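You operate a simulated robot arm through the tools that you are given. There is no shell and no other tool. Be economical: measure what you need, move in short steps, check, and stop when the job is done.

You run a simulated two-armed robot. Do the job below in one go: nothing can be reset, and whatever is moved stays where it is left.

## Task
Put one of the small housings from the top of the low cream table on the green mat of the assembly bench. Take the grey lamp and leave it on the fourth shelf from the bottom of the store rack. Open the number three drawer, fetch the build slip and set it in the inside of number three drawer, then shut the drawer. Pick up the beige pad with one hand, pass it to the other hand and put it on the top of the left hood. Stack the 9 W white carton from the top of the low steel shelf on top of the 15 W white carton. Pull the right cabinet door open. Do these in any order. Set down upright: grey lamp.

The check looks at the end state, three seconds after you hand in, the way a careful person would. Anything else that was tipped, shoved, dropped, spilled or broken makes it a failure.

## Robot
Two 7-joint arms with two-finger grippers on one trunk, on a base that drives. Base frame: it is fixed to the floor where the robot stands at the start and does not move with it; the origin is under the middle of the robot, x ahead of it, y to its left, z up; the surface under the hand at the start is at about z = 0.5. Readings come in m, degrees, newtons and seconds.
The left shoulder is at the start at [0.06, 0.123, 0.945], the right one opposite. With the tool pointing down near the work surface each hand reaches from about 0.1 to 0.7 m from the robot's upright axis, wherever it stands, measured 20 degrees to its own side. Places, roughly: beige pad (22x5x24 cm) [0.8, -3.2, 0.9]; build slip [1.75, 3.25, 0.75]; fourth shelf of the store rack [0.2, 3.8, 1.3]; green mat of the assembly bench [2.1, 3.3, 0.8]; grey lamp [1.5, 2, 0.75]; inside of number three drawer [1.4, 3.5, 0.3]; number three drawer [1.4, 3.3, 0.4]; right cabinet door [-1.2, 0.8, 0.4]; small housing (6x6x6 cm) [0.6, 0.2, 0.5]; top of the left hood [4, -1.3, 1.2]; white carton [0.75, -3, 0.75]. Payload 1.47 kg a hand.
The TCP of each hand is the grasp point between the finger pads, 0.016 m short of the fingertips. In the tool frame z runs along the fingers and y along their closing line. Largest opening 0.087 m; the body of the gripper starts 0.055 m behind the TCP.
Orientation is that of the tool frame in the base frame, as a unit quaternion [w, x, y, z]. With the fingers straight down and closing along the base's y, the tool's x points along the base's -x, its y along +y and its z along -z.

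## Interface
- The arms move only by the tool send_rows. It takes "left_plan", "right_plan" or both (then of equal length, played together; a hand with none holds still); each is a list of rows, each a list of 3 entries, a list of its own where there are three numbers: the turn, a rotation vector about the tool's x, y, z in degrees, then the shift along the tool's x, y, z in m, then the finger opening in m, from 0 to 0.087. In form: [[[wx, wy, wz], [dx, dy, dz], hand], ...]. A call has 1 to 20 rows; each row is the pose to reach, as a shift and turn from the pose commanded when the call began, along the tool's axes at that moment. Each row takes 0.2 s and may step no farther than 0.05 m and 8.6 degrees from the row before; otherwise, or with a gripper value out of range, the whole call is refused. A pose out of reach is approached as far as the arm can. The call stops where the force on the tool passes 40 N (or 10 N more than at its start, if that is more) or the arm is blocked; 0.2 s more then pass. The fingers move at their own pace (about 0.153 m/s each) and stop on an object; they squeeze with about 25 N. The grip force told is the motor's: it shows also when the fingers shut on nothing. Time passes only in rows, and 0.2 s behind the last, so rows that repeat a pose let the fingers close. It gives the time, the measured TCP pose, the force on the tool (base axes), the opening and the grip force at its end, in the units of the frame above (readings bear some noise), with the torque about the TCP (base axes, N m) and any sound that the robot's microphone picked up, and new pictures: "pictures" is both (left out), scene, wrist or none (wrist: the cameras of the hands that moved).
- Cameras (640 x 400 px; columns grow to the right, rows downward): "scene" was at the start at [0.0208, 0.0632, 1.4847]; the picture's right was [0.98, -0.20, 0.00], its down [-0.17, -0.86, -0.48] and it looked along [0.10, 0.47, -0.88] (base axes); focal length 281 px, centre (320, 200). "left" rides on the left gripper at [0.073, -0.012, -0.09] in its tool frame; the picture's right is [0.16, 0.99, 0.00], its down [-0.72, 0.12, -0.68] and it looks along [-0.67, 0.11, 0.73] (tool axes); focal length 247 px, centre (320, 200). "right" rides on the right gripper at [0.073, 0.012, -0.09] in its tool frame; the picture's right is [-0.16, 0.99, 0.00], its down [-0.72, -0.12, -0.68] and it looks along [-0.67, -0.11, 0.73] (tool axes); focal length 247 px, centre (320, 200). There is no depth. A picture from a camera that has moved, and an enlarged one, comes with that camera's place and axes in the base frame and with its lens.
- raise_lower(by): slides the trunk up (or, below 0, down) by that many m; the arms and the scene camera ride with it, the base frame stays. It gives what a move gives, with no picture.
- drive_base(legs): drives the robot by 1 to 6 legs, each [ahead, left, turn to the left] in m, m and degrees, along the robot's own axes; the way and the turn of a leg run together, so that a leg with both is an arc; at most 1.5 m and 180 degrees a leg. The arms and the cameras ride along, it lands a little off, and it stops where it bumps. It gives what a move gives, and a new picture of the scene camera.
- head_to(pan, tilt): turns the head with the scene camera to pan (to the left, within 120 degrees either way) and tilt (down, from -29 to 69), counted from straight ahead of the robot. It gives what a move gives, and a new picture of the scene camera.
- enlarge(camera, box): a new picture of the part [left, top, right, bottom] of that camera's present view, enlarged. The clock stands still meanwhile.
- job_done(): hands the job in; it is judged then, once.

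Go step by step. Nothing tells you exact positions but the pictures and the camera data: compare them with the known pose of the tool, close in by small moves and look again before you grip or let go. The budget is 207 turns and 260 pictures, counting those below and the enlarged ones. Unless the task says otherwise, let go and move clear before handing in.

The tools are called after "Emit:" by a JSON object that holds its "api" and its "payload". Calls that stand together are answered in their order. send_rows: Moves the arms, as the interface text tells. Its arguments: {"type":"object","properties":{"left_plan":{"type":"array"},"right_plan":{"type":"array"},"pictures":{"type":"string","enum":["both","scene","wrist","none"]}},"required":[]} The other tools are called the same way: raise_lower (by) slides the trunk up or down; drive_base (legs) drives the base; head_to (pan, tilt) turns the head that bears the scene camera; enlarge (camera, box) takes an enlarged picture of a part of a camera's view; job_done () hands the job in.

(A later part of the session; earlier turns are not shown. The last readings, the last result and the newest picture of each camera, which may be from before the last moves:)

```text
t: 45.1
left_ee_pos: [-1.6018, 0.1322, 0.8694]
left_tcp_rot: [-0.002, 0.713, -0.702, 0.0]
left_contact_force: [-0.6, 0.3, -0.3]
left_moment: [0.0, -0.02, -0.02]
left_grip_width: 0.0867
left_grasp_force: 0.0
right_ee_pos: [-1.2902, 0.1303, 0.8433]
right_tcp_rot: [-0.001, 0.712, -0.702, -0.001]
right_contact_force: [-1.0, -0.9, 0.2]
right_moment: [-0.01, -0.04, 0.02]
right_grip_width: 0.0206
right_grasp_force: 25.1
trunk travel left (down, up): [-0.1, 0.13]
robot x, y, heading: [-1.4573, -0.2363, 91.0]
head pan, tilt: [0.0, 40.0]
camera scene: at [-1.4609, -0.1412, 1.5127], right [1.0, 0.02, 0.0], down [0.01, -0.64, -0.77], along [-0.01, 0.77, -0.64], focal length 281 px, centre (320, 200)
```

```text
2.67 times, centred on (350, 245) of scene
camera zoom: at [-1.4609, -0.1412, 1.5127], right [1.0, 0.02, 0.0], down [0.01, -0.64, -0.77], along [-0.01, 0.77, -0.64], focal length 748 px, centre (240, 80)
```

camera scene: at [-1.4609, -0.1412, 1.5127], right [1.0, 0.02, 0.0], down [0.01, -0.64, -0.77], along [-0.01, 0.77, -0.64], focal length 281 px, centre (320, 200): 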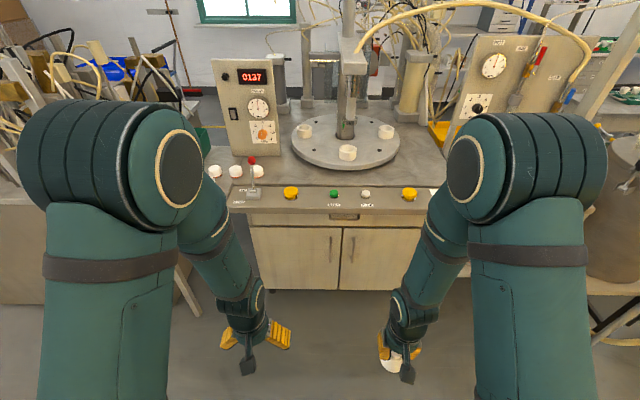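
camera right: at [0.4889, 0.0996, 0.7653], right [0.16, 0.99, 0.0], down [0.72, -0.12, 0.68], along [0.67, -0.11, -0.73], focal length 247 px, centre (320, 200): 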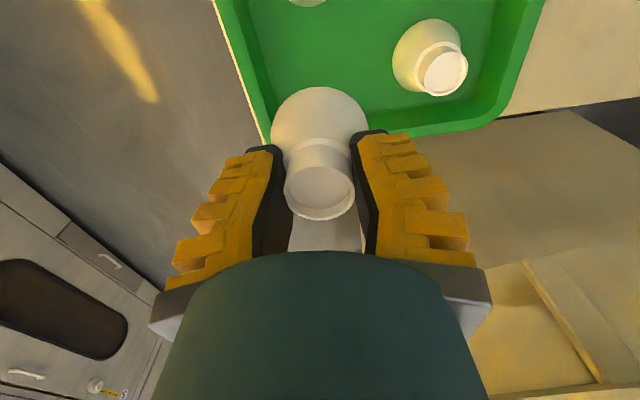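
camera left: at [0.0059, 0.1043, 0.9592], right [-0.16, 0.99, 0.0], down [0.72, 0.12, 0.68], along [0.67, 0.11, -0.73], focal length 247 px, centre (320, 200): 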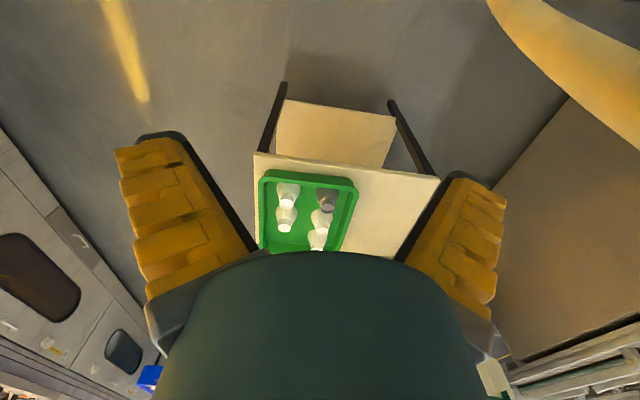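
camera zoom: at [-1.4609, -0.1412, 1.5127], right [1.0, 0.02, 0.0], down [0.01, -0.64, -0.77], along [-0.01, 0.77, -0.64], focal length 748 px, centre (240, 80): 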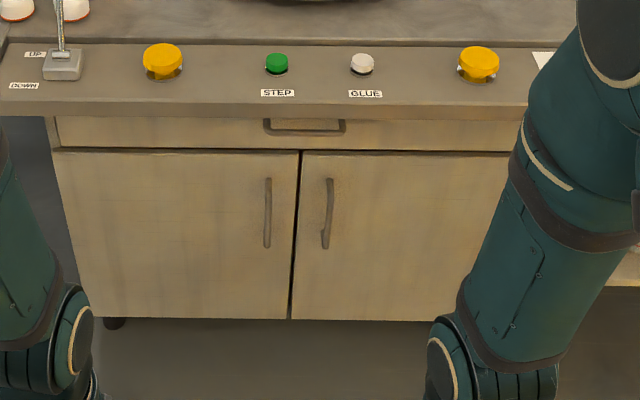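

The right door's vertical bar handle is at about (-1.317, 0.72, z 0.40–0.58), hinge on its right at x ≈ -0.93. I move the base closer and move the right hand out of the way.

Emit:
{"api": "drive_base", "payload": {"legs": [[0, -0.25, -1], [0.27, 0, 0]]}}

Emit:
{"api": "send_rows", "payload": {"left_plan": [[[0, 0, 0], [0.0, 0, 0.04], 0.06], [[0, -8.5, 0], [0.01, 0, 0.08], 0.06], [[0, -17, 0], [0.02, 0, 0.12], 0.06], [[0, -25.5, 0], [0.02, 0, 0.16], 0.06], [[0, -34, 0], [0.02, 0, 0.2], 0.06], [[0, -42.5, 0], [0.02, 0, 0.24], 0.06], [[0, -51, 0], [0.02, 0, 0.28], 0.06], [[0, -59.5, 0], [0.02, 0, 0.32], 0.06], [[0, -68, 0], [0.02, 0, 0.35], 0.06], [[0, -76.5, 0], [0.02, 0, 0.37], 0.06], [[0, -85, 0], [0.02, 0, 0.38], 0.06], [[0, -90, 0], [0.02, 0, 0.38], 0.06]], "right_plan": [[[0, 0, 0], [0, 0, 0], 0.0], [[0, 0, 0], [0, -0.02, 0], 0.0], [[0, 0, 0], [0, -0.04, 0], 0.0], [[0, 0, 0], [0, -0.06, 0], 0.0], [[0, 0, 0], [0, -0.08, 0], 0.0], [[0, 0, 0], [0, -0.1, 0], 0.0], [[0, 0, 0], [0, -0.12, 0], 0.0], [[0, 0, 0], [0, -0.14, 0], 0.0], [[0, 0, 0], [0, -0.15, 0], 0.0], [[0, 0, 0], [0, -0.15, 0], 0.0], [[0, 0, 0], [0, -0.15, 0], 0.0], [[0, 0, 0], [0, -0.15, 0], 0.0]], "pictures": "both"}}

```text
t: 49.5
left_ee_pos: [-1.345, 0.4078, 0.8687]
left_tcp_rot: [0.002, -0.706, 0.708, 0.0]
left_contact_force: [-0.1, -0.2, -0.4]
left_moment: [-0.03, 0.01, 0.02]
left_grip_width: 0.087
left_grasp_force: 0.1
right_ee_pos: [-1.0331, 0.4011, 0.843]
right_tcp_rot: [0.0, -0.705, 0.709, 0.0]
right_contact_force: [1.2, -0.3, -0.5]
right_moment: [-0.02, 0.0, -0.02]
right_grip_width: 0.0204
right_grasp_force: 24.7
trunk travel left (down, up): [-0.1, 0.13]
robot x, y, heading: [-1.202, 0.038, 90.0]
head pan, tilt: [0.0, 40.0]
camera scene: at [-1.2083, 0.1327, 1.5126], right [1.0, 0.0, 0.0], down [0.0, -0.64, -0.77], along [0.0, 0.77, -0.64], focal length 281 px, centre (320, 200)
```

scene: 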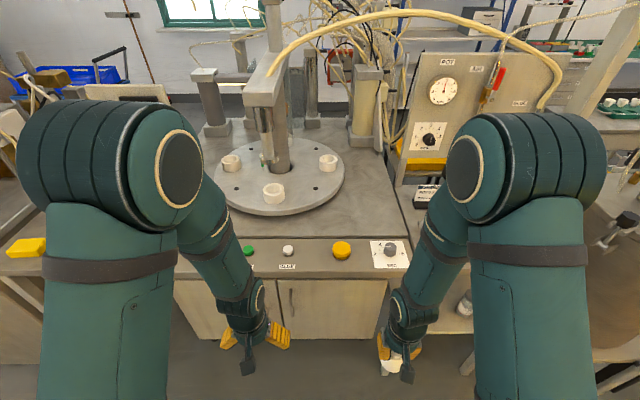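

```text
t: 51.4
left_ee_pos: [-1.3432, 0.3882, 0.5456]
left_tcp_rot: [0.375, -0.6, 0.603, 0.369]
left_contact_force: [-0.2, -1.1, 87.1]
left_moment: [-11.59, -0.46, -0.14]
left_grip_width: 0.0647
left_grasp_force: 3.8
right_ee_pos: [-0.8889, 0.3999, 0.8429]
right_tcp_rot: [0.001, -0.706, 0.708, 0.0]
right_contact_force: [-0.8, -0.1, -0.6]
right_moment: [0.03, -0.01, 0.0]
right_grip_width: 0.0201
right_grasp_force: 25.2
trunk travel left (down, up): [-0.1, 0.13]
robot x, y, heading: [-1.208, 0.037, 89.9]
head pan, tilt: [0.0, 40.0]
stopped in row 9 (left hand): the force on the tool passed its limit at 306 N (the readings are from after the stop); the commanded pose is now the measured one
camera scene: at [-1.2076, 0.1296, 1.514], right [1.0, 0.0, 0.0], down [0.0, -0.64, -0.77], along [0.0, 0.77, -0.64], focal length 281 px, centre (320, 200)
camera right: at [-0.9021, 0.327, 0.9345], right [-0.99, 0.16, 0.0], down [0.12, 0.72, 0.68], along [0.11, 0.67, -0.73], focal length 247 px, centre (320, 200)
camera left: at [-1.3313, 0.275, 0.5209], right [-0.99, -0.06, -0.15], down [-0.12, -0.29, 0.95], along [-0.1, 0.96, 0.27], focal length 247 px, centre (320, 200)
```

scene: 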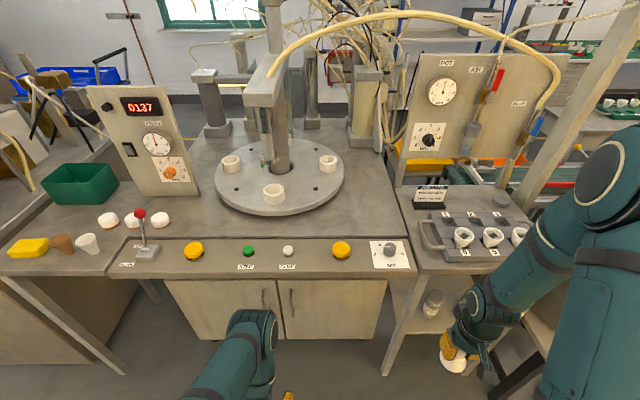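
right: 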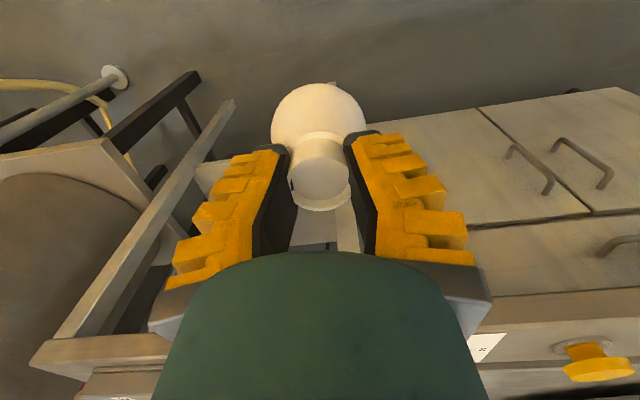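
left: 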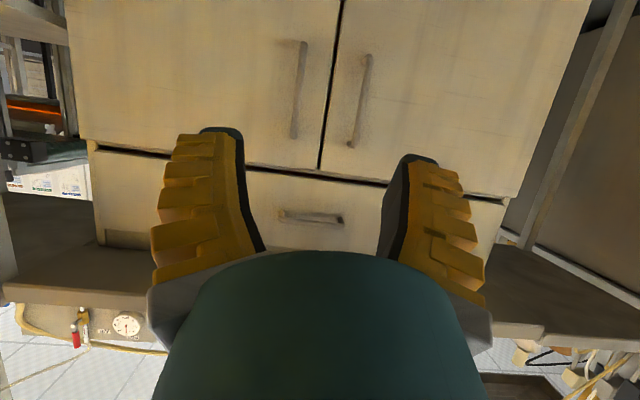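

The left forearm pressed on my own base while low. I lift it off straight up, then go forward before finishing the rotation.

Emit:
{"api": "send_rows", "payload": {"left_plan": [[[0, 0, 0], [-0.036, 0, -0.018], 0.06], [[0, 0, 0], [-0.072, 0, -0.036], 0.06], [[0, 0, 0], [-0.107, 0, -0.054], 0.06]], "pictures": "none"}}

```text
t: 52.2
left_ee_pos: [-1.3441, 0.3896, 0.6617]
left_tcp_rot: [0.374, -0.6, 0.604, 0.368]
left_contact_force: [0.3, -0.2, 0.5]
left_moment: [-0.03, -0.02, 0.01]
left_grip_width: 0.0644
left_grasp_force: 3.3
right_ee_pos: [-0.8885, 0.3995, 0.8427]
right_tcp_rot: [-0.001, -0.706, 0.709, 0.0]
right_contact_force: [-1.0, -0.1, -0.9]
right_moment: [0.02, -0.04, 0.0]
right_grip_width: 0.0201
right_grasp_force: 25.0
trunk travel left (down, up): [-0.1, 0.13]
robot x, y, heading: [-1.2078, 0.0346, 90.1]
head pan, tilt: [0.0, 40.0]
```

Free again. The handle is confirmed near x -1.315, z 0.40–0.55; I keep the 27° downward tilt and move in front of it.

Emit:
{"api": "send_rows", "payload": {"left_plan": [[[0, 0, 0], [0.007, -0.005, 0.04], 0.06], [[0, 0, 0], [0.014, -0.01, 0.08], 0.06], [[0, 0, 0], [0.021, -0.015, 0.12], 0.06], [[0, 0, 0], [0.028, -0.02, 0.16], 0.06], [[0, 0, 0], [0.035, -0.024, 0.2], 0.06], [[0, 0, 0], [0.042, -0.027, 0.23], 0.06], [[0, 0, 0], [0.0495, -0.029, 0.259], 0.06]], "pictures": "both"}}

```text
t: 53.8
left_ee_pos: [-1.3127, 0.5989, 0.5021]
left_tcp_rot: [0.374, -0.6, 0.603, 0.369]
left_contact_force: [0.0, 0.8, -1.3]
left_moment: [0.04, 0.0, -0.02]
left_grip_width: 0.0649
left_grasp_force: 3.8
right_ee_pos: [-0.8892, 0.4013, 0.8426]
right_tcp_rot: [-0.001, -0.706, 0.708, 0.0]
right_contact_force: [0.1, 0.0, 0.2]
right_moment: [0.01, -0.02, 0.01]
right_grip_width: 0.0199
right_grasp_force: 25.2
trunk travel left (down, up): [-0.1, 0.13]
robot x, y, heading: [-1.2069, 0.0348, 89.9]
head pan, tilt: [0.0, 40.0]
camera scene: at [-1.2084, 0.1318, 1.5127], right [1.0, 0.0, 0.0], down [0.0, -0.64, -0.77], along [0.0, 0.77, -0.64], focal length 281 px, centre (320, 200)
camera left: at [-1.3009, 0.4854, 0.4766], right [-0.99, -0.06, -0.14], down [-0.12, -0.28, 0.95], along [-0.1, 0.96, 0.27], focal length 247 px, centre (320, 200)
```

scene: 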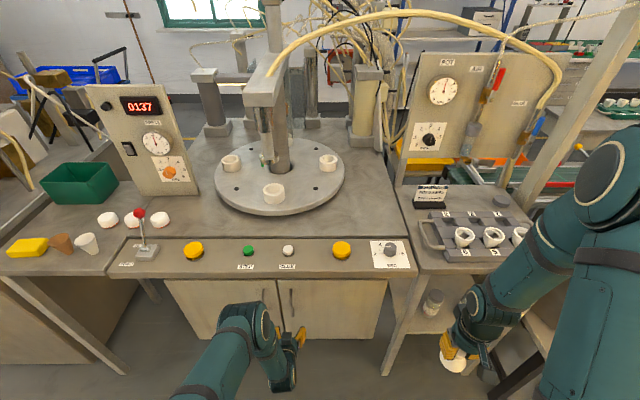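
left: 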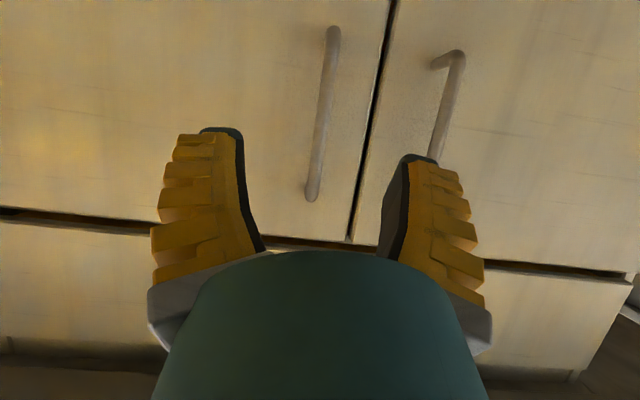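

Handle bar at (-1.315, 0.71), z 0.40–0.54. Moving in around it with open fingers.

Emit:
{"api": "send_rows", "payload": {"left_plan": [[[0, 0, 0], [-0.01, 0.002, 0.045], 0.06], [[0, 0, 0], [-0.018, 0.003, 0.08], 0.06], [[0, 0, 0], [-0.022, 0.003, 0.1], 0.06], [[0, 0, 0], [-0.023, 0.003, 0.107], 0.06]], "pictures": "wrist"}}

```text
t: 54.8
left_ee_pos: [-1.3153, 0.6966, 0.4959]
left_tcp_rot: [0.374, -0.6, 0.604, 0.368]
left_contact_force: [-1.0, -0.6, -0.1]
left_moment: [-0.02, 0.01, -0.01]
left_grip_width: 0.0646
left_grasp_force: 3.3
left hand out of reach, approached as far as the arm can: row 2, 3, 4
right_ee_pos: [-0.8899, 0.4005, 0.8427]
right_tcp_rot: [0.001, -0.706, 0.708, 0.001]
right_contact_force: [0.8, -0.2, 0.0]
right_moment: [-0.01, -0.01, 0.02]
right_grip_width: 0.0199
right_grasp_force: 25.0
trunk travel left (down, up): [-0.1, 0.13]
robot x, y, heading: [-1.2094, 0.0364, 89.6]
head pan, tilt: [0.0, 40.0]
camera left: at [-1.3039, 0.5833, 0.4704], right [-0.99, -0.06, -0.15], down [-0.12, -0.28, 0.95], along [-0.1, 0.96, 0.27], focal length 247 px, centre (320, 200)
```

left: 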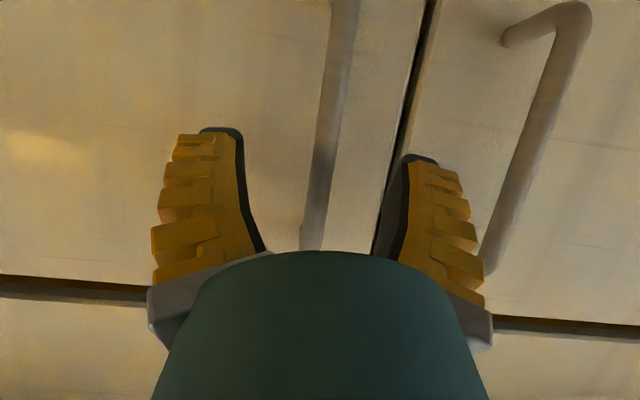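

Emit:
{"api": "drive_base", "payload": {"legs": [[0.015, 0, 0]]}}

Emit:
{"api": "send_rows", "payload": {"left_plan": [[[0, 0, 0], [0, 0, 0], 0.03], [[0, 0, 0], [0, 0, 0], 0.0], [[0, 0, 0], [0, 0, 0], 0.0], [[0, 0, 0], [0, 0, 0], 0.0]], "pictures": "wrist"}}

```text
t: 55.6
left_ee_pos: [-1.3153, 0.7128, 0.4953]
left_tcp_rot: [0.374, -0.601, 0.603, 0.369]
left_contact_force: [0.3, 0.0, -0.3]
left_moment: [0.02, -0.01, 0.02]
left_grip_width: 0.0646
left_grasp_force: 3.6
right_ee_pos: [-0.8891, 0.4169, 0.842]
right_tcp_rot: [-0.001, -0.706, 0.708, -0.001]
right_contact_force: [1.0, 0.6, 0.7]
right_moment: [-0.05, 0.0, 0.0]
right_grip_width: 0.0199
right_grasp_force: 24.7
trunk travel left (down, up): [-0.1, 0.13]
robot x, y, heading: [-1.2071, 0.0519, 89.4]
head pan, tilt: [0.0, 40.0]
camera scene: at [-1.2082, 0.1482, 1.5126], right [1.0, 0.0, 0.0], down [0.0, -0.64, -0.77], along [0.0, 0.77, -0.64], focal length 281 px, centre (320, 200)
```

scene: 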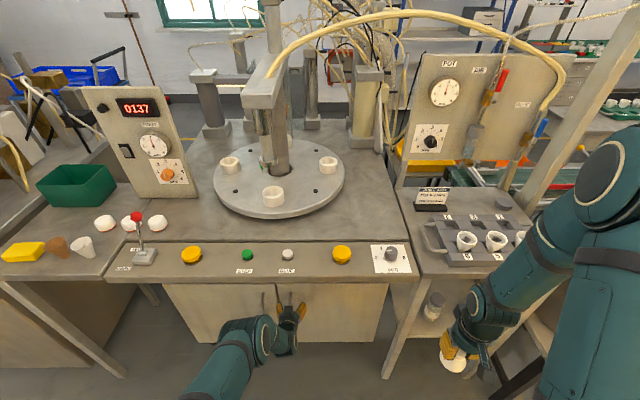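

```text
t: 56.6
left_ee_pos: [-1.314, 0.711, 0.4965]
left_tcp_rot: [0.374, -0.6, 0.603, 0.369]
left_contact_force: [0.1, 1.3, -1.1]
left_moment: [0.05, 0.0, 0.01]
left_grip_width: 0.006
left_grasp_force: 28.6
right_ee_pos: [-0.8891, 0.415, 0.8432]
right_tcp_rot: [0.001, -0.706, 0.709, 0.0]
right_contact_force: [0.9, 0.7, -0.6]
right_moment: [-0.01, -0.03, 0.0]
right_grip_width: 0.0198
right_grasp_force: 24.6
trunk travel left (down, up): [-0.1, 0.13]
robot x, y, heading: [-1.2062, 0.0531, 89.6]
head pan, tilt: [0.0, 40.0]
camera left: at [-1.3035, 0.5985, 0.4703], right [-0.99, -0.06, -0.15], down [-0.12, -0.28, 0.95], along [-0.1, 0.96, 0.27], focal length 247 px, centre (320, 200)
```

left: 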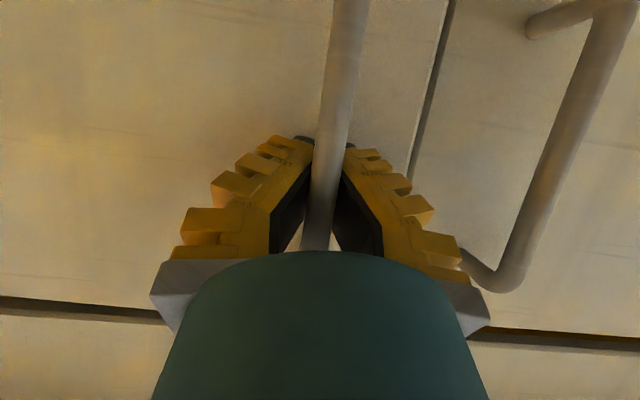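

Gripped. I pull the door along its arc to about 20°.

Emit:
{"api": "send_rows", "payload": {"left_plan": [[[-4.5, 0, -2.2], [0.0149, -0.004, -0.03], 0.0], [[-8.95, 0, -4.46], [0.0296, -0.011, -0.0594], 0.0], [[-13.4, 0, -6.7], [0.044, -0.021, -0.0882], 0.0], [[-17.9, 0, -8.9], [0.0579, -0.0335, -0.1163], 0.0]], "pictures": "both"}}

```text
t: 57.6
left_ee_pos: [-1.2808, 0.5832, 0.4966]
left_tcp_rot: [-0.303, 0.696, -0.49, -0.429]
left_contact_force: [7.7, 3.5, 0.9]
left_moment: [-0.07, -0.08, 0.15]
left_grip_width: 0.006
left_grasp_force: 28.3
right_ee_pos: [-0.8893, 0.4153, 0.8429]
right_tcp_rot: [0.0, -0.706, 0.708, -0.001]
right_contact_force: [1.1, -0.2, 0.0]
right_moment: [0.0, -0.04, -0.01]
right_grip_width: 0.02
right_grasp_force: 24.7
trunk travel left (down, up): [-0.1, 0.13]
robot x, y, heading: [-1.2075, 0.0492, 89.6]
head pan, tilt: [0.0, 40.0]
camera scene: at [-1.2074, 0.147, 1.5127], right [1.0, 0.0, 0.0], down [0.0, -0.64, -0.77], along [0.0, 0.77, -0.64], focal length 281 px, centre (320, 200)
camera left: at [-1.2314, 0.481, 0.4718], right [-0.91, -0.4, -0.14], down [-0.02, -0.31, 0.95], along [-0.42, 0.86, 0.27], focal length 247 px, centre (320, 200)
```

scene: 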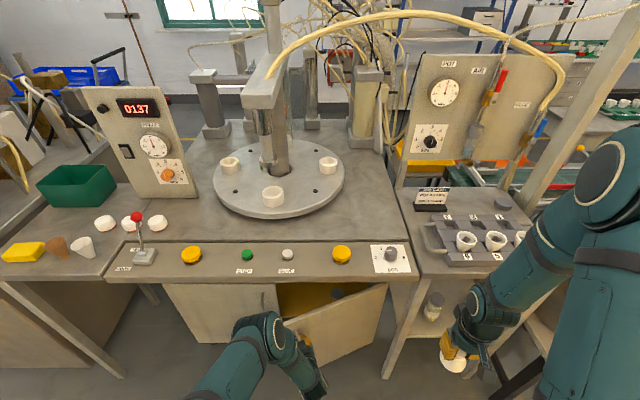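
left: 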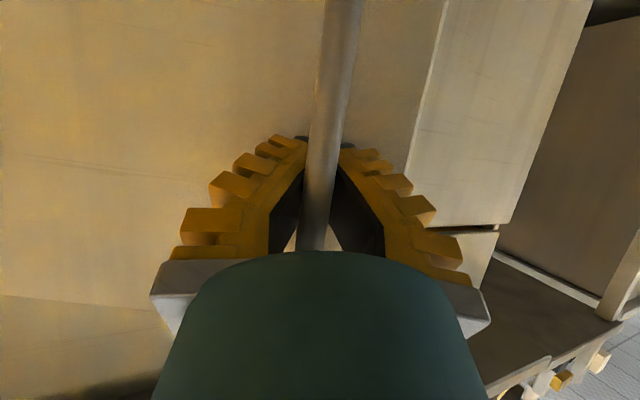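

The door opens freely. I pull it a little further to about 30°, then let go.

Emit:
{"api": "send_rows", "payload": {"left_plan": [[[-4.5, 0, -2.2], [0.0153, -0.0066, -0.0307], 0.0], [[-8.95, 0, -4.46], [0.0299, -0.015, -0.0601], 0.0], [[-8.95, 0, -4.46], [0.0299, -0.015, -0.0601], 0.06], [[-8.95, 0, -4.46], [0.0299, -0.015, -0.0601], 0.06], [[-8.95, 0, -4.46], [0.0299, -0.015, -0.09], 0.06], [[-8.95, 0, -4.46], [0.0149, -0.015, -0.12], 0.06]], "pictures": "both"}}

```text
t: 58.0
left_ee_pos: [-1.2772, 0.5749, 0.5203]
left_tcp_rot: [-0.282, 0.719, -0.47, -0.428]
left_contact_force: [11.2, 4.8, -22.5]
left_moment: [-0.08, 0.19, 0.1]
left_grip_width: 0.0062
left_grasp_force: 28.8
left hand out of reach, approached as far as the arm can: row 1, 2
right_ee_pos: [-0.8881, 0.4152, 0.8423]
right_tcp_rot: [0.0, -0.705, 0.709, -0.001]
right_contact_force: [-0.8, 0.3, -0.4]
right_moment: [-0.01, 0.01, -0.03]
right_grip_width: 0.0199
right_grasp_force: 24.8
trunk travel left (down, up): [-0.1, 0.13]
robot x, y, heading: [-1.2083, 0.0538, 89.6]
head pan, tilt: [0.0, 40.0]
stopped in row 2 (left hand): the force on the tool passed its limit at 132 N (the readings are from after the stop); the commanded pose is now the measured one
camera scene: at [-1.2077, 0.1473, 1.5126], right [1.0, -0.01, 0.0], down [0.0, -0.64, -0.77], along [0.0, 0.77, -0.64], focal length 281 px, centre (320, 200)
camera left: at [-1.2211, 0.4759, 0.4993], right [-0.88, -0.46, -0.14], down [-0.01, -0.28, 0.96], along [-0.48, 0.84, 0.24], focal length 247 px, centre (320, 200)
```

scene: 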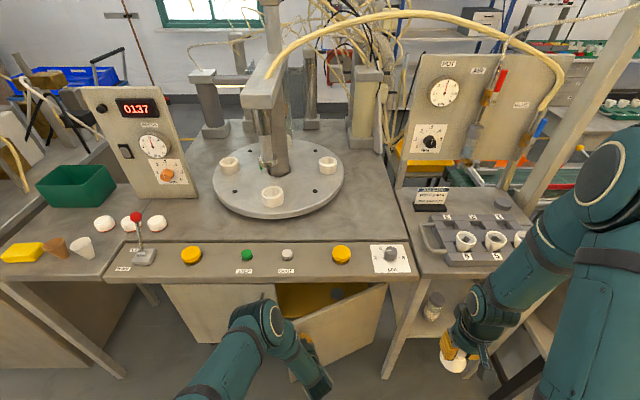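
left: 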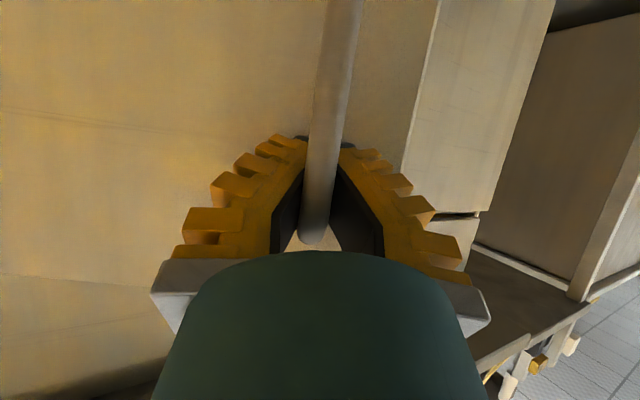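

The arm is at a joint limit here, so I let the base swing around the hinge with the handle held.

Emit:
{"api": "drive_base", "payload": {"legs": [[-0.039, -0.096, 8], [-0.039, -0.096, 8]]}}

```text
t: 59.1
left_ee_pos: [-1.2669, 0.5587, 0.5233]
left_tcp_rot: [-0.275, 0.73, -0.452, -0.433]
left_contact_force: [6.5, 3.7, -5.8]
left_moment: [-0.05, 0.14, -0.06]
left_grip_width: 0.0
left_grasp_force: 28.3
right_ee_pos: [-0.872, 0.4174, 0.8433]
right_tcp_rot: [0.001, 0.724, -0.69, 0.001]
right_contact_force: [-0.5, 0.5, 0.2]
right_moment: [0.02, -0.01, 0.01]
right_grip_width: 0.0198
right_grasp_force: 24.8
trunk travel left (down, up): [-0.1, 0.13]
robot x, y, heading: [-1.1712, 0.0411, 92.5]
head pan, tilt: [0.0, 40.0]
stopped in leg 1: the force on the tool passed its limit at 42 N (the readings are from after the stop); the commanded pose is now the measured one
camera scene: at [-1.1776, 0.1331, 1.5128], right [1.0, 0.05, 0.0], down [0.03, -0.64, -0.77], along [-0.04, 0.77, -0.64], focal length 281 px, centre (320, 200)
```

scene: 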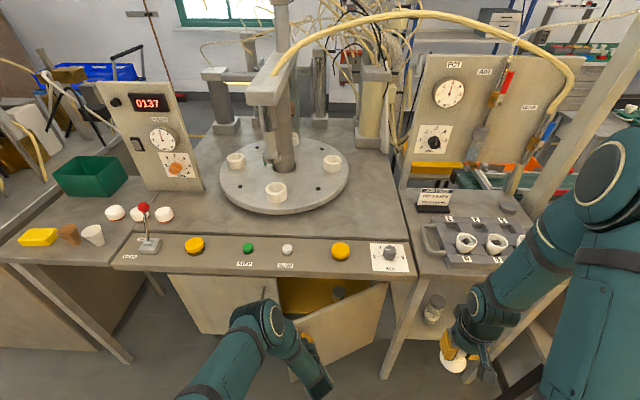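

The fingers slipped off the bar end, but the door is ajar about 25°. I retract the hand, then will push the door open from its inside edge.

Emit:
{"api": "send_rows", "payload": {"left_plan": [[[0, 0, 0], [0, 0, -0.03], 0.0], [[0, 0, 0], [-0.02, 0, -0.06], 0.0], [[0, 0, 0], [-0.05, 0, -0.08], 0.0], [[0, 0, 0], [-0.09, 0, -0.09], 0.0]], "pictures": "none"}}

Emit:
{"api": "head_to", "payload": {"pan": 0, "tilt": 50}}

```text
t: 59.4
left_ee_pos: [-1.2541, 0.5398, 0.5229]
left_tcp_rot: [-0.271, 0.734, -0.458, -0.422]
left_contact_force: [10.2, 7.1, -24.6]
left_moment: [-0.16, -0.01, 0.27]
left_grip_width: 0.0061
left_grasp_force: 28.6
right_ee_pos: [-0.8707, 0.4168, 0.8414]
right_tcp_rot: [0.001, 0.723, -0.691, 0.001]
right_contact_force: [-0.3, -0.5, -0.3]
right_moment: [0.04, -0.03, -0.02]
right_grip_width: 0.0198
right_grasp_force: 25.2
trunk travel left (down, up): [-0.1, 0.13]
robot x, y, heading: [-1.1676, 0.0399, 92.8]
head pan, tilt: [0.0, 40.0]
stopped in row 1 (left hand): the force on the tool passed its limit at 60 N (the readings are from after the stop); the commanded pose is now the measured one
```

```text
t: 60.1
left_ee_pos: [-1.2561, 0.5416, 0.5231]
left_tcp_rot: [-0.27, 0.733, -0.457, -0.425]
left_contact_force: [14.4, 10.7, -33.4]
left_moment: [-0.16, 0.19, 0.11]
left_grip_width: 0.0059
left_grasp_force: 28.9
right_ee_pos: [-0.8726, 0.4189, 0.8423]
right_tcp_rot: [0.001, 0.724, -0.69, 0.002]
right_contact_force: [-0.4, -0.1, 0.0]
right_moment: [0.0, -0.01, 0.0]
right_grip_width: 0.02
right_grasp_force: 25.3
trunk travel left (down, up): [-0.1, 0.13]
robot x, y, heading: [-1.1722, 0.0395, 92.3]
head pan, tilt: [0.0, 50.0]
camera scene: at [-1.1762, 0.1284, 1.4983], right [1.0, 0.05, 0.0], down [0.03, -0.77, -0.64], along [-0.03, 0.64, -0.77], focal length 281 px, centre (320, 200)
```

scene: 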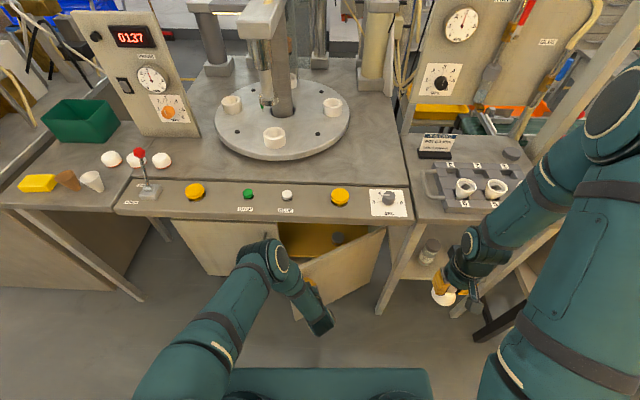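

It still holds the bar. I open the fingers and then retract.

Emit:
{"api": "send_rows", "payload": {"left_plan": [[[0, 0, 0], [0, 0, 0], 0.05], [[0, 0, 0], [0, 0, 0], 0.05], [[0, 0, 0], [0, 0, -0.03], 0.05], [[0, 0, 0], [-0.015, 0, -0.06], 0.05], [[0, 0, 0], [-0.045, 0, -0.08], 0.05], [[0, 0, 0], [-0.085, 0, -0.09], 0.05]], "pictures": "scene"}}

```text
t: 61.5
left_ee_pos: [-1.2409, 0.5072, 0.646]
left_tcp_rot: [-0.271, 0.733, -0.455, -0.427]
left_contact_force: [-0.5, -0.5, 0.2]
left_moment: [-0.04, 0.01, 0.0]
left_grip_width: 0.055
left_grasp_force: 3.2
right_ee_pos: [-0.8716, 0.4178, 0.8419]
right_tcp_rot: [0.001, 0.724, -0.69, 0.0]
right_contact_force: [-0.6, 0.1, -1.5]
right_moment: [0.03, -0.01, 0.0]
right_grip_width: 0.0199
right_grasp_force: 25.2
trunk travel left (down, up): [-0.1, 0.13]
robot x, y, heading: [-1.1685, 0.0383, 92.5]
head pan, tilt: [0.0, 50.0]
camera scene: at [-1.1767, 0.1251, 1.4986], right [1.0, 0.05, 0.0], down [0.04, -0.77, -0.64], along [-0.03, 0.64, -0.77], focal length 281 px, centre (320, 200)
```

scene: 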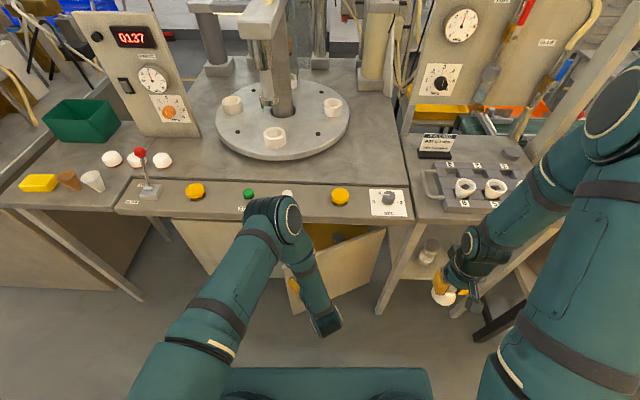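

Door is ajar ~28°. I back the base a little and bring the left hand, closed and pointing at the bench, to the left of the door's free edge.

Emit:
{"api": "drive_base", "payload": {"legs": [[-0.1, 0, -2]]}}

Emit:
{"api": "send_rows", "payload": {"left_plan": [[[5.2, 0, 2.9], [0.0076, 0.0314, 0.025], 0.0], [[10.4, 0, 5.8], [0.0152, 0.0628, 0.05], 0.0], [[15.6, 0.1, 8.7], [0.0228, 0.0942, 0.075], 0.0], [[20.8, 0.2, 11.6], [0.0304, 0.1256, 0.1], 0.0], [[26.2, 0.3, 14.6], [0.038, 0.157, 0.125], 0.0]], "pictures": "both"}}

```text
t: 62.7
left_ee_pos: [-1.2218, 0.4098, 0.6457]
left_tcp_rot: [-0.28, 0.724, -0.469, -0.421]
left_contact_force: [-0.4, -0.4, 0.0]
left_moment: [0.02, -0.01, -0.03]
left_grip_width: 0.0552
left_grasp_force: 3.7
right_ee_pos: [-0.856, 0.3055, 0.8433]
right_tcp_rot: [0.0, 0.711, -0.703, 0.0]
right_contact_force: [-0.6, -0.7, 0.8]
right_moment: [0.02, 0.0, 0.01]
right_grip_width: 0.0195
right_grasp_force: 24.9
trunk travel left (down, up): [-0.1, 0.13]
robot x, y, heading: [-1.1653, -0.0581, 90.6]
head pan, tilt: [0.0, 50.0]
camera scene: at [-1.1708, 0.0234, 1.4987], right [1.0, 0.01, 0.0], down [0.01, -0.77, -0.64], along [-0.01, 0.64, -0.77], focal length 281 px, centre (320, 200)
```

scene: 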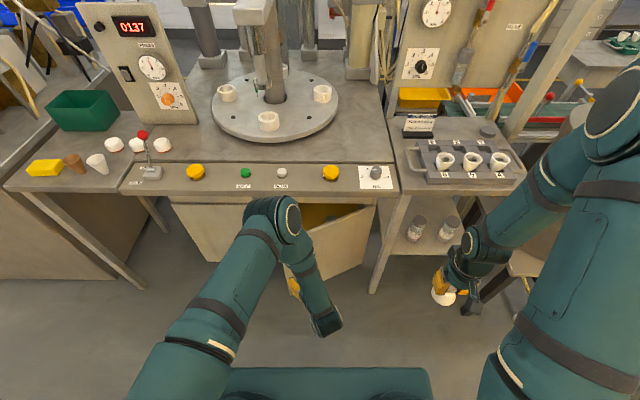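

```text
t: 63.9
left_ee_pos: [-1.4026, 0.4291, 0.5472]
left_tcp_rot: [0.381, -0.578, 0.64, 0.335]
left_contact_force: [0.2, -0.2, 0.0]
left_moment: [0.0, 0.0, -0.01]
left_grip_width: 0.0
left_grasp_force: 24.8
right_ee_pos: [-0.857, 0.3067, 0.8426]
right_tcp_rot: [0.0, 0.711, -0.703, 0.001]
right_contact_force: [-0.5, -0.2, -0.6]
right_moment: [-0.05, -0.03, -0.03]
right_grip_width: 0.0197
right_grasp_force: 25.6
trunk travel left (down, up): [-0.1, 0.13]
robot x, y, heading: [-1.1715, -0.0611, 90.2]
head pan, tilt: [0.0, 50.0]
camera scene: at [-1.1717, 0.0251, 1.4985], right [1.0, 0.01, 0.0], down [0.01, -0.77, -0.64], along [-0.01, 0.64, -0.77], focal length 281 px, centre (320, 200)
camera left: at [-1.401, 0.3142, 0.5283], right [-0.99, 0.03, -0.15], down [-0.15, -0.22, 0.96], along [0.0, 0.97, 0.23], focal length 247 px, centre (320, 200)
```

scene: 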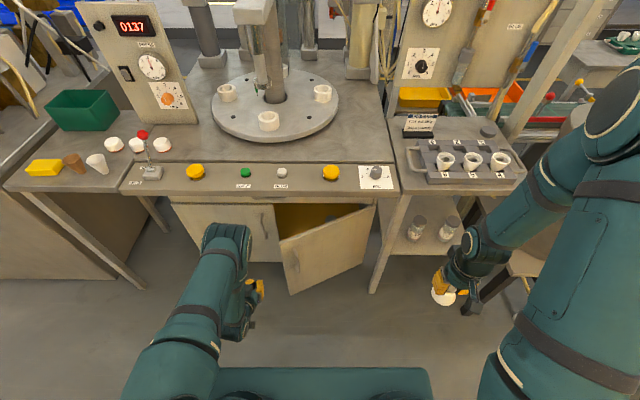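
left: 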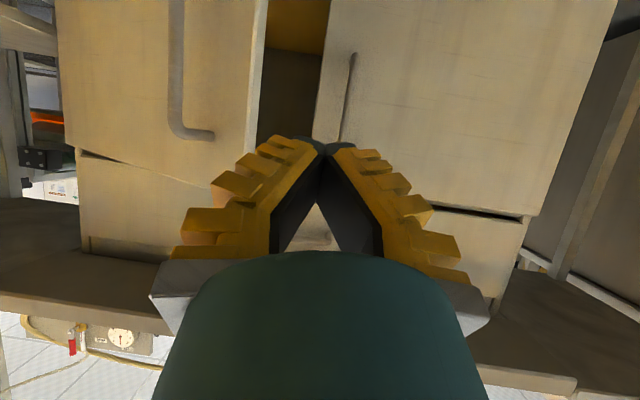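

I slide the closed fingers through the gap beside the free edge, then sweep right against the door's inner face.

Emit:
{"api": "send_rows", "payload": {"left_plan": [[[0, 0, 0], [-0.012, 0.001, 0.037], 0.0], [[0, 0, 0], [-0.024, 0.002, 0.074], 0.0], [[0, 0, 0], [-0.036, 0.004, 0.111], 0.0], [[0, 0, 0], [-0.047, 0.005, 0.149], 0.0], [[0, 0, 0], [-0.058, 0.006, 0.186], 0.0], [[0, 0, 0], [-0.0596, -0.0337, 0.19], 0.0], [[0, 0, 0], [-0.0599, -0.0738, 0.1915], 0.0], [[0, 0, 0], [-0.0582, -0.1144, 0.1894], 0.0], [[0, 0, 0], [-0.0551, -0.1532, 0.1845], 0.0], [[0, 0, 0], [-0.0494, -0.1918, 0.1752], 0.0], [[0, 0, 0], [-0.0422, -0.2285, 0.1631], 0.0], [[0, 0, 0], [-0.0331, -0.2657, 0.1474], 0.0]], "pictures": "both"}}

```text
t: 65.3
left_ee_pos: [-1.3656, 0.619, 0.5056]
left_tcp_rot: [0.374, -0.583, 0.638, 0.338]
left_contact_force: [-0.1, -0.5, -0.7]
left_moment: [0.02, -0.01, -0.02]
left_grip_width: 0.0
left_grasp_force: 24.8
right_ee_pos: [-0.8571, 0.3065, 0.8427]
right_tcp_rot: [0.0, 0.712, -0.702, 0.001]
right_contact_force: [0.1, -0.4, -0.4]
right_moment: [0.0, 0.02, 0.0]
right_grip_width: 0.0197
right_grasp_force: 25.3
trunk travel left (down, up): [-0.1, 0.13]
robot x, y, heading: [-1.1639, -0.064, 90.4]
head pan, tilt: [0.0, 50.0]
stopped in row 7 (left hand): the force on the tool passed its limit at 61 N (the readings are from after the stop); the commanded pose is now the measured one
camera scene: at [-1.1712, 0.0257, 1.4985], right [1.0, 0.01, 0.0], down [0.01, -0.77, -0.64], along [-0.01, 0.64, -0.77], focal length 281 px, centre (320, 200)
camera left: at [-1.3636, 0.5034, 0.4871], right [-0.99, 0.01, -0.14], down [-0.14, -0.22, 0.96], along [-0.02, 0.97, 0.22], focal length 247 px, centre (320, 200)
```

scene: 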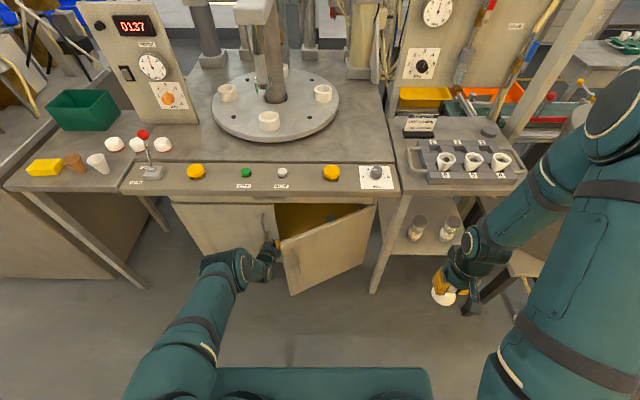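
left: 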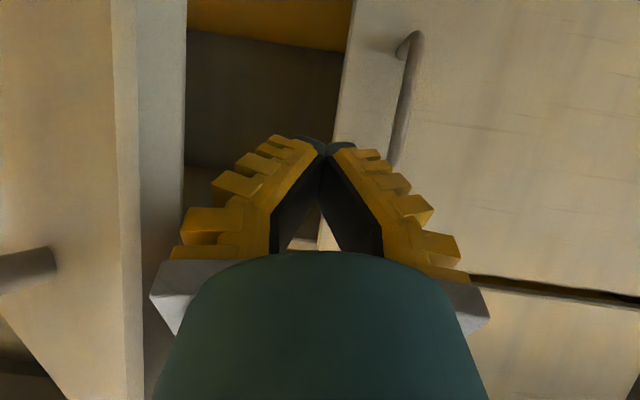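

The gripper body met the door's end face. I turn the hand to point inward-right behind the door, then sweep it out so the side of the hand swings the door open.

Emit:
{"api": "send_rows", "payload": {"left_plan": [[[6.1, 0.1, 3.4], [0, 0.005, 0], 0.0], [[12.2, 0.2, 6.7], [0, 0.01, 0], 0.0], [[18.4, 0.2, 10.1], [0, 0.01, 0], 0.0], [[24.5, 0.3, 13.4], [0, 0.01, 0], 0.0], [[30.6, 0.4, 16.8], [0, 0.01, 0], 0.0], [[30.6, 0.4, 16.8], [0.0159, -0.0287, -0.0279], 0.0], [[30.6, 0.4, 16.8], [0.0314, -0.0653, -0.055], 0.0], [[30.6, 0.4, 16.8], [0.0445, -0.1004, -0.0779], 0.0], [[30.6, 0.4, 16.8], [0.0576, -0.1384, -0.1005], 0.0]], "pictures": "both"}}

```text
refused: row 6 steps farther than a row can; nothing moved
```

Emit:
{"api": "send_rows", "payload": {"left_plan": [[[6.1, 0.1, 3.4], [0, 0.005, 0], 0.0], [[12.2, 0.2, 6.7], [0, 0.01, 0], 0.0], [[18.4, 0.2, 10.1], [0, 0.01, 0], 0.0], [[24.5, 0.3, 13.4], [0, 0.01, 0], 0.0], [[30.6, 0.4, 16.8], [0, 0.01, 0], 0.0], [[30.6, 0.4, 16.8], [0.008, -0.012, -0.014], 0.0], [[30.6, 0.4, 16.8], [0.021, -0.042, -0.037], 0.0], [[30.6, 0.4, 16.8], [0.033, -0.071, -0.058], 0.0], [[30.6, 0.4, 16.8], [0.0445, -0.1004, -0.0779], 0.0], [[30.6, 0.4, 16.8], [0.0576, -0.1384, -0.1005], 0.0]], "pictures": "both"}}

```text
t: 67.5
left_ee_pos: [-1.2367, 0.4909, 0.5075]
left_tcp_rot: [0.458, -0.367, 0.782, 0.208]
left_contact_force: [-0.4, 1.6, 0.1]
left_moment: [-0.01, 0.01, -0.01]
left_grip_width: 0.0
left_grasp_force: 24.5
left hand out of reach, approached as far as the arm can: row 4, 5
right_ee_pos: [-0.8557, 0.3068, 0.8426]
right_tcp_rot: [0.0, 0.712, -0.703, 0.0]
right_contact_force: [-0.5, 0.1, 0.2]
right_moment: [0.04, 0.04, 0.01]
right_grip_width: 0.0198
right_grasp_force: 25.0
trunk travel left (down, up): [-0.1, 0.13]
robot x, y, heading: [-1.1723, -0.0584, 90.4]
head pan, tilt: [0.0, 50.0]
camera scene: at [-1.171, 0.0249, 1.4986], right [1.0, 0.01, 0.0], down [0.01, -0.77, -0.64], along [-0.01, 0.64, -0.77], focal length 281 px, centre (320, 200)
camera left: at [-1.3011, 0.3964, 0.4889], right [-0.8, 0.58, -0.15], down [-0.25, -0.1, 0.96], along [0.54, 0.81, 0.22], focal length 247 px, centre (320, 200)
```

scene: 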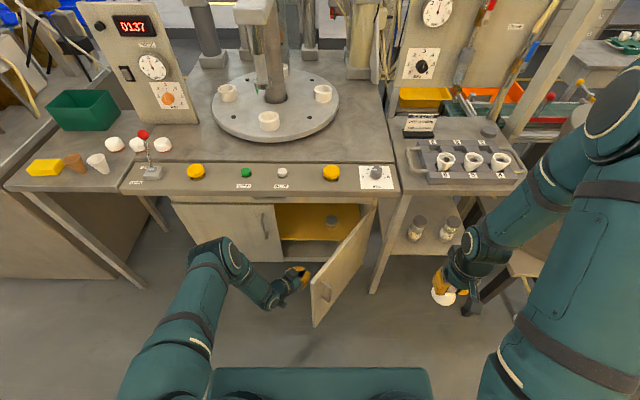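
left: 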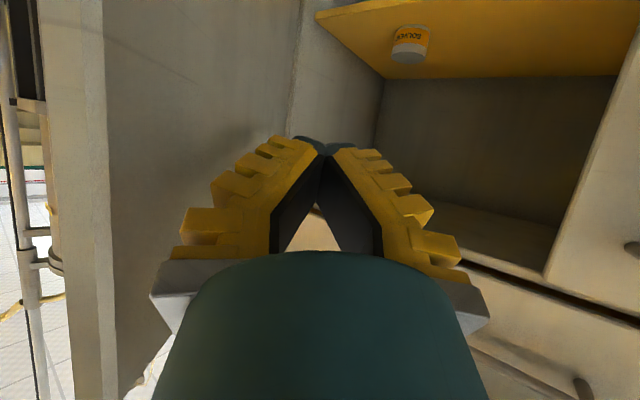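

Door is at about 60°. One more push to the right, then withdraw.

Emit:
{"api": "send_rows", "payload": {"left_plan": [[[0, 0, 0], [-0.01, -0.035, 0.018], 0.0], [[0, 0, 0], [-0.02, -0.07, 0.036], 0.0], [[0, 0, 0], [-0.0295, -0.105, 0.0544], 0.0], [[0, 0, 0], [-0.02, -0.07, 0.036], 0.0], [[0, 0, 0], [-0.01, -0.03, 0.01], 0.0], [[0, 0, 0], [-0.02, 0.0, -0.02], 0.0], [[0, 0, 0], [-0.05, 0.0, -0.05], 0.0], [[0, 0, 0], [-0.09, 0.0, -0.07], 0.0], [[0, 0, 0], [-0.13, 0.0, -0.09], 0.0], [[0, 0, 0], [-0.17, 0.0, -0.11], 0.0]], "pictures": "scene"}}

```text
t: 69.7
left_ee_pos: [-1.246, 0.4804, 0.7068]
left_tcp_rot: [0.458, -0.367, 0.782, 0.208]
left_contact_force: [0.1, -0.3, -0.4]
left_moment: [-0.02, -0.02, 0.02]
left_grip_width: 0.0001
left_grasp_force: 25.8
right_ee_pos: [-0.8564, 0.3066, 0.842]
right_tcp_rot: [0.0, 0.712, -0.702, 0.001]
right_contact_force: [0.6, 0.2, 0.7]
right_moment: [-0.02, 0.02, -0.01]
right_grip_width: 0.0199
right_grasp_force: 25.1
trunk travel left (down, up): [-0.1, 0.13]
robot x, y, heading: [-1.1696, -0.0611, 90.7]
head pan, tilt: [0.0, 50.0]
camera scene: at [-1.1711, 0.0246, 1.4986], right [1.0, 0.01, 0.0], down [0.01, -0.77, -0.64], along [-0.01, 0.64, -0.77], focal length 281 px, centre (320, 200)
```

scene: 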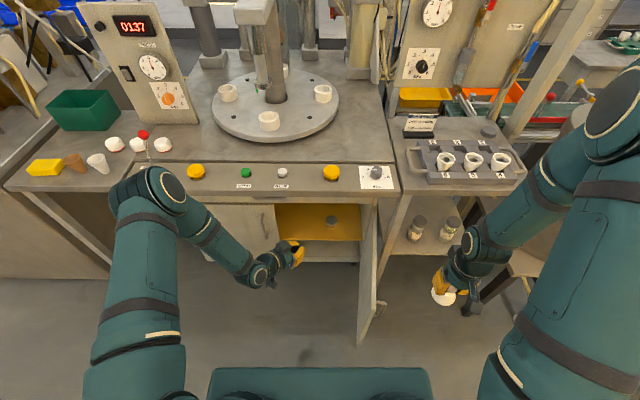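

The door stands wide open. I back away, return the left hand to its tucked, downward pose and look for a route to the north side.

Emit:
{"api": "drive_base", "payload": {"legs": [[-0.45, 0, 0]]}}

Emit:
{"api": "send_rows", "payload": {"left_plan": [[[-2.4, 6.4, -4.0], [-0.004, -0.009, -0.024], 0.05], [[-4.8, 12.8, -8.0], [-0.008, -0.018, -0.048], 0.05], [[-7.2, 19.2, -12.0], [-0.012, -0.026, -0.072], 0.05], [[-9.6, 25.6, -16.0], [-0.016, -0.035, -0.096], 0.05], [[-12.1, 32.1, -19.9], [-0.02, -0.044, -0.12], 0.05], [[-14.5, 38.5, -23.9], [-0.025, -0.053, -0.144], 0.05], [[-16.9, 44.9, -27.9], [-0.029, -0.061, -0.168], 0.05], [[-19.3, 51.3, -31.9], [-0.033, -0.07, -0.192], 0.05], [[-21.7, 57.7, -35.9], [-0.037, -0.079, -0.216], 0.05]], "right_plan": [[[0, 0, 0], [0, 0.015, 0], 0], [[0, 0, 0], [0, 0.03, 0], 0], [[0, 0, 0], [0, 0.045, 0], 0], [[0, 0, 0], [0, 0.06, 0], 0], [[0, 0, 0], [0, 0.075, 0], 0], [[0, 0, 0], [0, 0.09, 0], 0], [[0, 0, 0], [0, 0.1, 0], 0], [[0, 0, 0], [0, 0.1, 0], 0], [[0, 0, 0], [0, 0.1, 0], 0]], "pictures": "none"}}

Emit:
{"api": "head_to", "payload": {"pan": 45, "tilt": 20}}

```text
t: 72.4
left_ee_pos: [-1.2403, 0.0301, 0.7071]
left_tcp_rot: [0.459, -0.365, 0.783, 0.207]
left_contact_force: [-1.1, 0.6, -0.3]
left_moment: [-0.01, -0.01, 0.0]
left_grip_width: 0.0
left_grasp_force: 24.9
right_ee_pos: [-0.8508, -0.1453, 0.8434]
right_tcp_rot: [0.0, 0.71, -0.704, 0.0]
right_contact_force: [0.5, 0.3, -0.1]
right_moment: [0.01, 0.02, -0.01]
right_grip_width: 0.0196
right_grasp_force: 24.6
trunk travel left (down, up): [-0.1, 0.13]
robot x, y, heading: [-1.1616, -0.5139, 90.2]
head pan, tilt: [0.0, 50.0]
camera scene: at [-1.1664, -0.4261, 1.4986], right [1.0, 0.01, 0.0], down [0.01, -0.77, -0.64], along [0.0, 0.64, -0.77], focal length 281 px, centre (320, 200)
```

scene: 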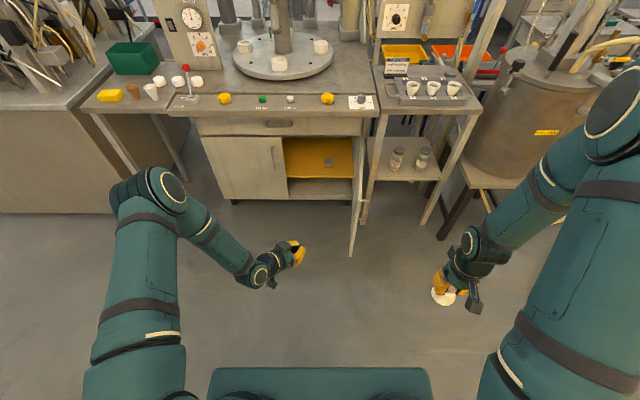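

```text
t: 74.4
left_ee_pos: [-1.2924, -0.1477, 0.8483]
left_tcp_rot: [-0.001, -0.706, 0.708, -0.001]
left_contact_force: [0.2, 0.5, -0.2]
left_moment: [0.02, 0.0, -0.01]
left_grip_width: 0.0554
left_grasp_force: 3.5
right_ee_pos: [-0.9504, -0.1468, 0.8419]
right_tcp_rot: [0.001, 0.709, -0.705, 0.0]
right_contact_force: [0.5, 0.6, -0.6]
right_moment: [0.01, 0.0, 0.01]
right_grip_width: 0.0199
right_grasp_force: 24.7
trunk travel left (down, up): [-0.1, 0.13]
robot x, y, heading: [-1.1638, -0.5067, 90.8]
head pan, tilt: [0.0, 50.0]
```

```text
t: 75.5
left_ee_pos: [-1.2919, -0.147, 0.8468]
left_tcp_rot: [-0.001, -0.704, 0.71, 0.0]
left_contact_force: [-0.1, -0.3, -0.1]
left_moment: [0.0, 0.01, 0.02]
left_grip_width: 0.0552
left_grasp_force: 3.9
right_ee_pos: [-0.9505, -0.147, 0.8434]
right_tcp_rot: [0.001, 0.709, -0.705, 0.0]
right_contact_force: [-1.4, 0.6, -0.2]
right_moment: [-0.01, -0.04, 0.04]
right_grip_width: 0.0199
right_grasp_force: 24.8
trunk travel left (down, up): [-0.1, 0.13]
robot x, y, heading: [-1.1619, -0.5099, 90.0]
head pan, tilt: [45.0, 20.0]
camera scene: at [-1.2321, -0.4369, 1.5441], right [0.7, 0.71, 0.0], down [0.24, -0.24, -0.94], along [-0.67, 0.66, -0.34], focal length 281 px, centre (320, 200)
```

scene: 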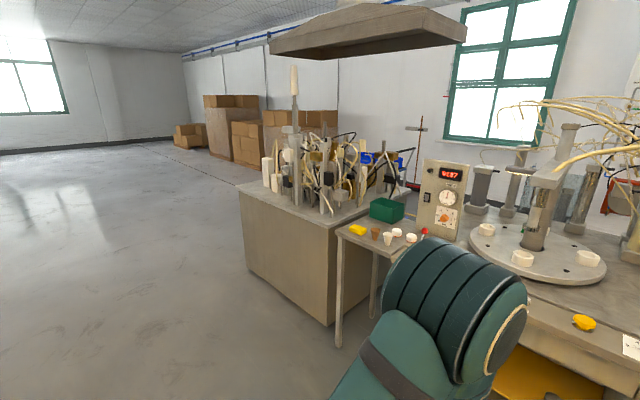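

The bench ends at about x ≈ -3.4 on the west with open floor beyond, so I try the western way round.

Emit:
{"api": "drive_base", "payload": {"legs": [[0, 0, 90], [1.5, 0, 0], [1.4, 0, 0], [0, 0, -90]]}}

Emit:
{"api": "head_to", "payload": {"pan": -25, "tilt": 15}}

```text
t: 97.2
left_ee_pos: [-4.1918, -0.2204, 0.8471]
left_tcp_rot: [0.0, 0.716, -0.698, 0.001]
left_contact_force: [-0.5, -0.7, 0.2]
left_moment: [0.01, 0.0, 0.01]
left_grip_width: 0.0553
left_grasp_force: 3.6
right_ee_pos: [-3.8506, -0.2103, 0.8426]
right_tcp_rot: [0.001, 0.721, -0.692, 0.001]
right_contact_force: [0.5, 1.2, -0.3]
right_moment: [-0.01, -0.03, -0.01]
right_grip_width: 0.0195
right_grasp_force: 24.7
trunk travel left (down, up): [-0.1, 0.13]
robot x, y, heading: [-4.0548, -0.5797, 92.3]
head pan, tilt: [45.0, 20.0]
camera scene: at [-4.1233, -0.5087, 1.5441], right [0.68, 0.73, 0.0], down [0.25, -0.23, -0.94], along [-0.69, 0.64, -0.34], focal length 281 px, centre (320, 200)
```

scene: 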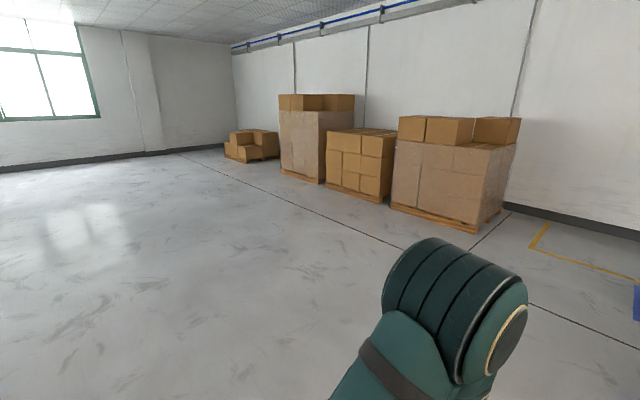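

```text
t: 98.6
left_ee_pos: [-4.1928, -0.2206, 0.8477]
left_tcp_rot: [0.001, 0.716, -0.698, 0.0]
left_contact_force: [-0.5, -0.7, -0.1]
left_moment: [-0.01, 0.0, 0.04]
left_grip_width: 0.0552
left_grasp_force: 3.6
right_ee_pos: [-3.8497, -0.2102, 0.8434]
right_tcp_rot: [0.001, 0.721, -0.693, 0.001]
right_contact_force: [0.1, -0.4, 0.1]
right_moment: [0.0, 0.03, 0.0]
right_grip_width: 0.0197
right_grasp_force: 25.5
trunk travel left (down, up): [-0.1, 0.13]
robot x, y, heading: [-4.0511, -0.5838, 92.0]
head pan, tilt: [-25.0, 15.0]
camera scene: at [-4.019, -0.4858, 1.5523], right [0.92, -0.39, 0.0], down [-0.1, -0.24, -0.97], along [0.37, 0.89, -0.26], focal length 281 px, centre (320, 200)
```

scene: 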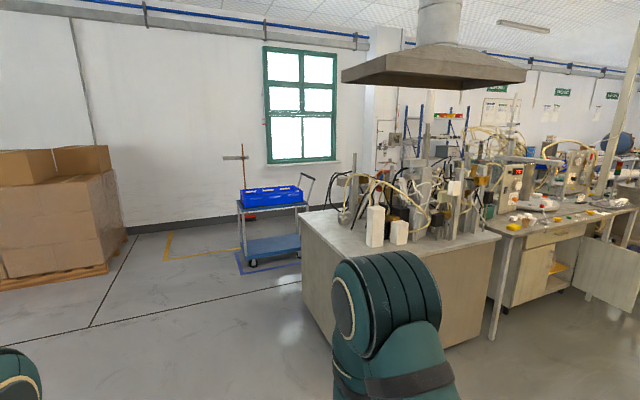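

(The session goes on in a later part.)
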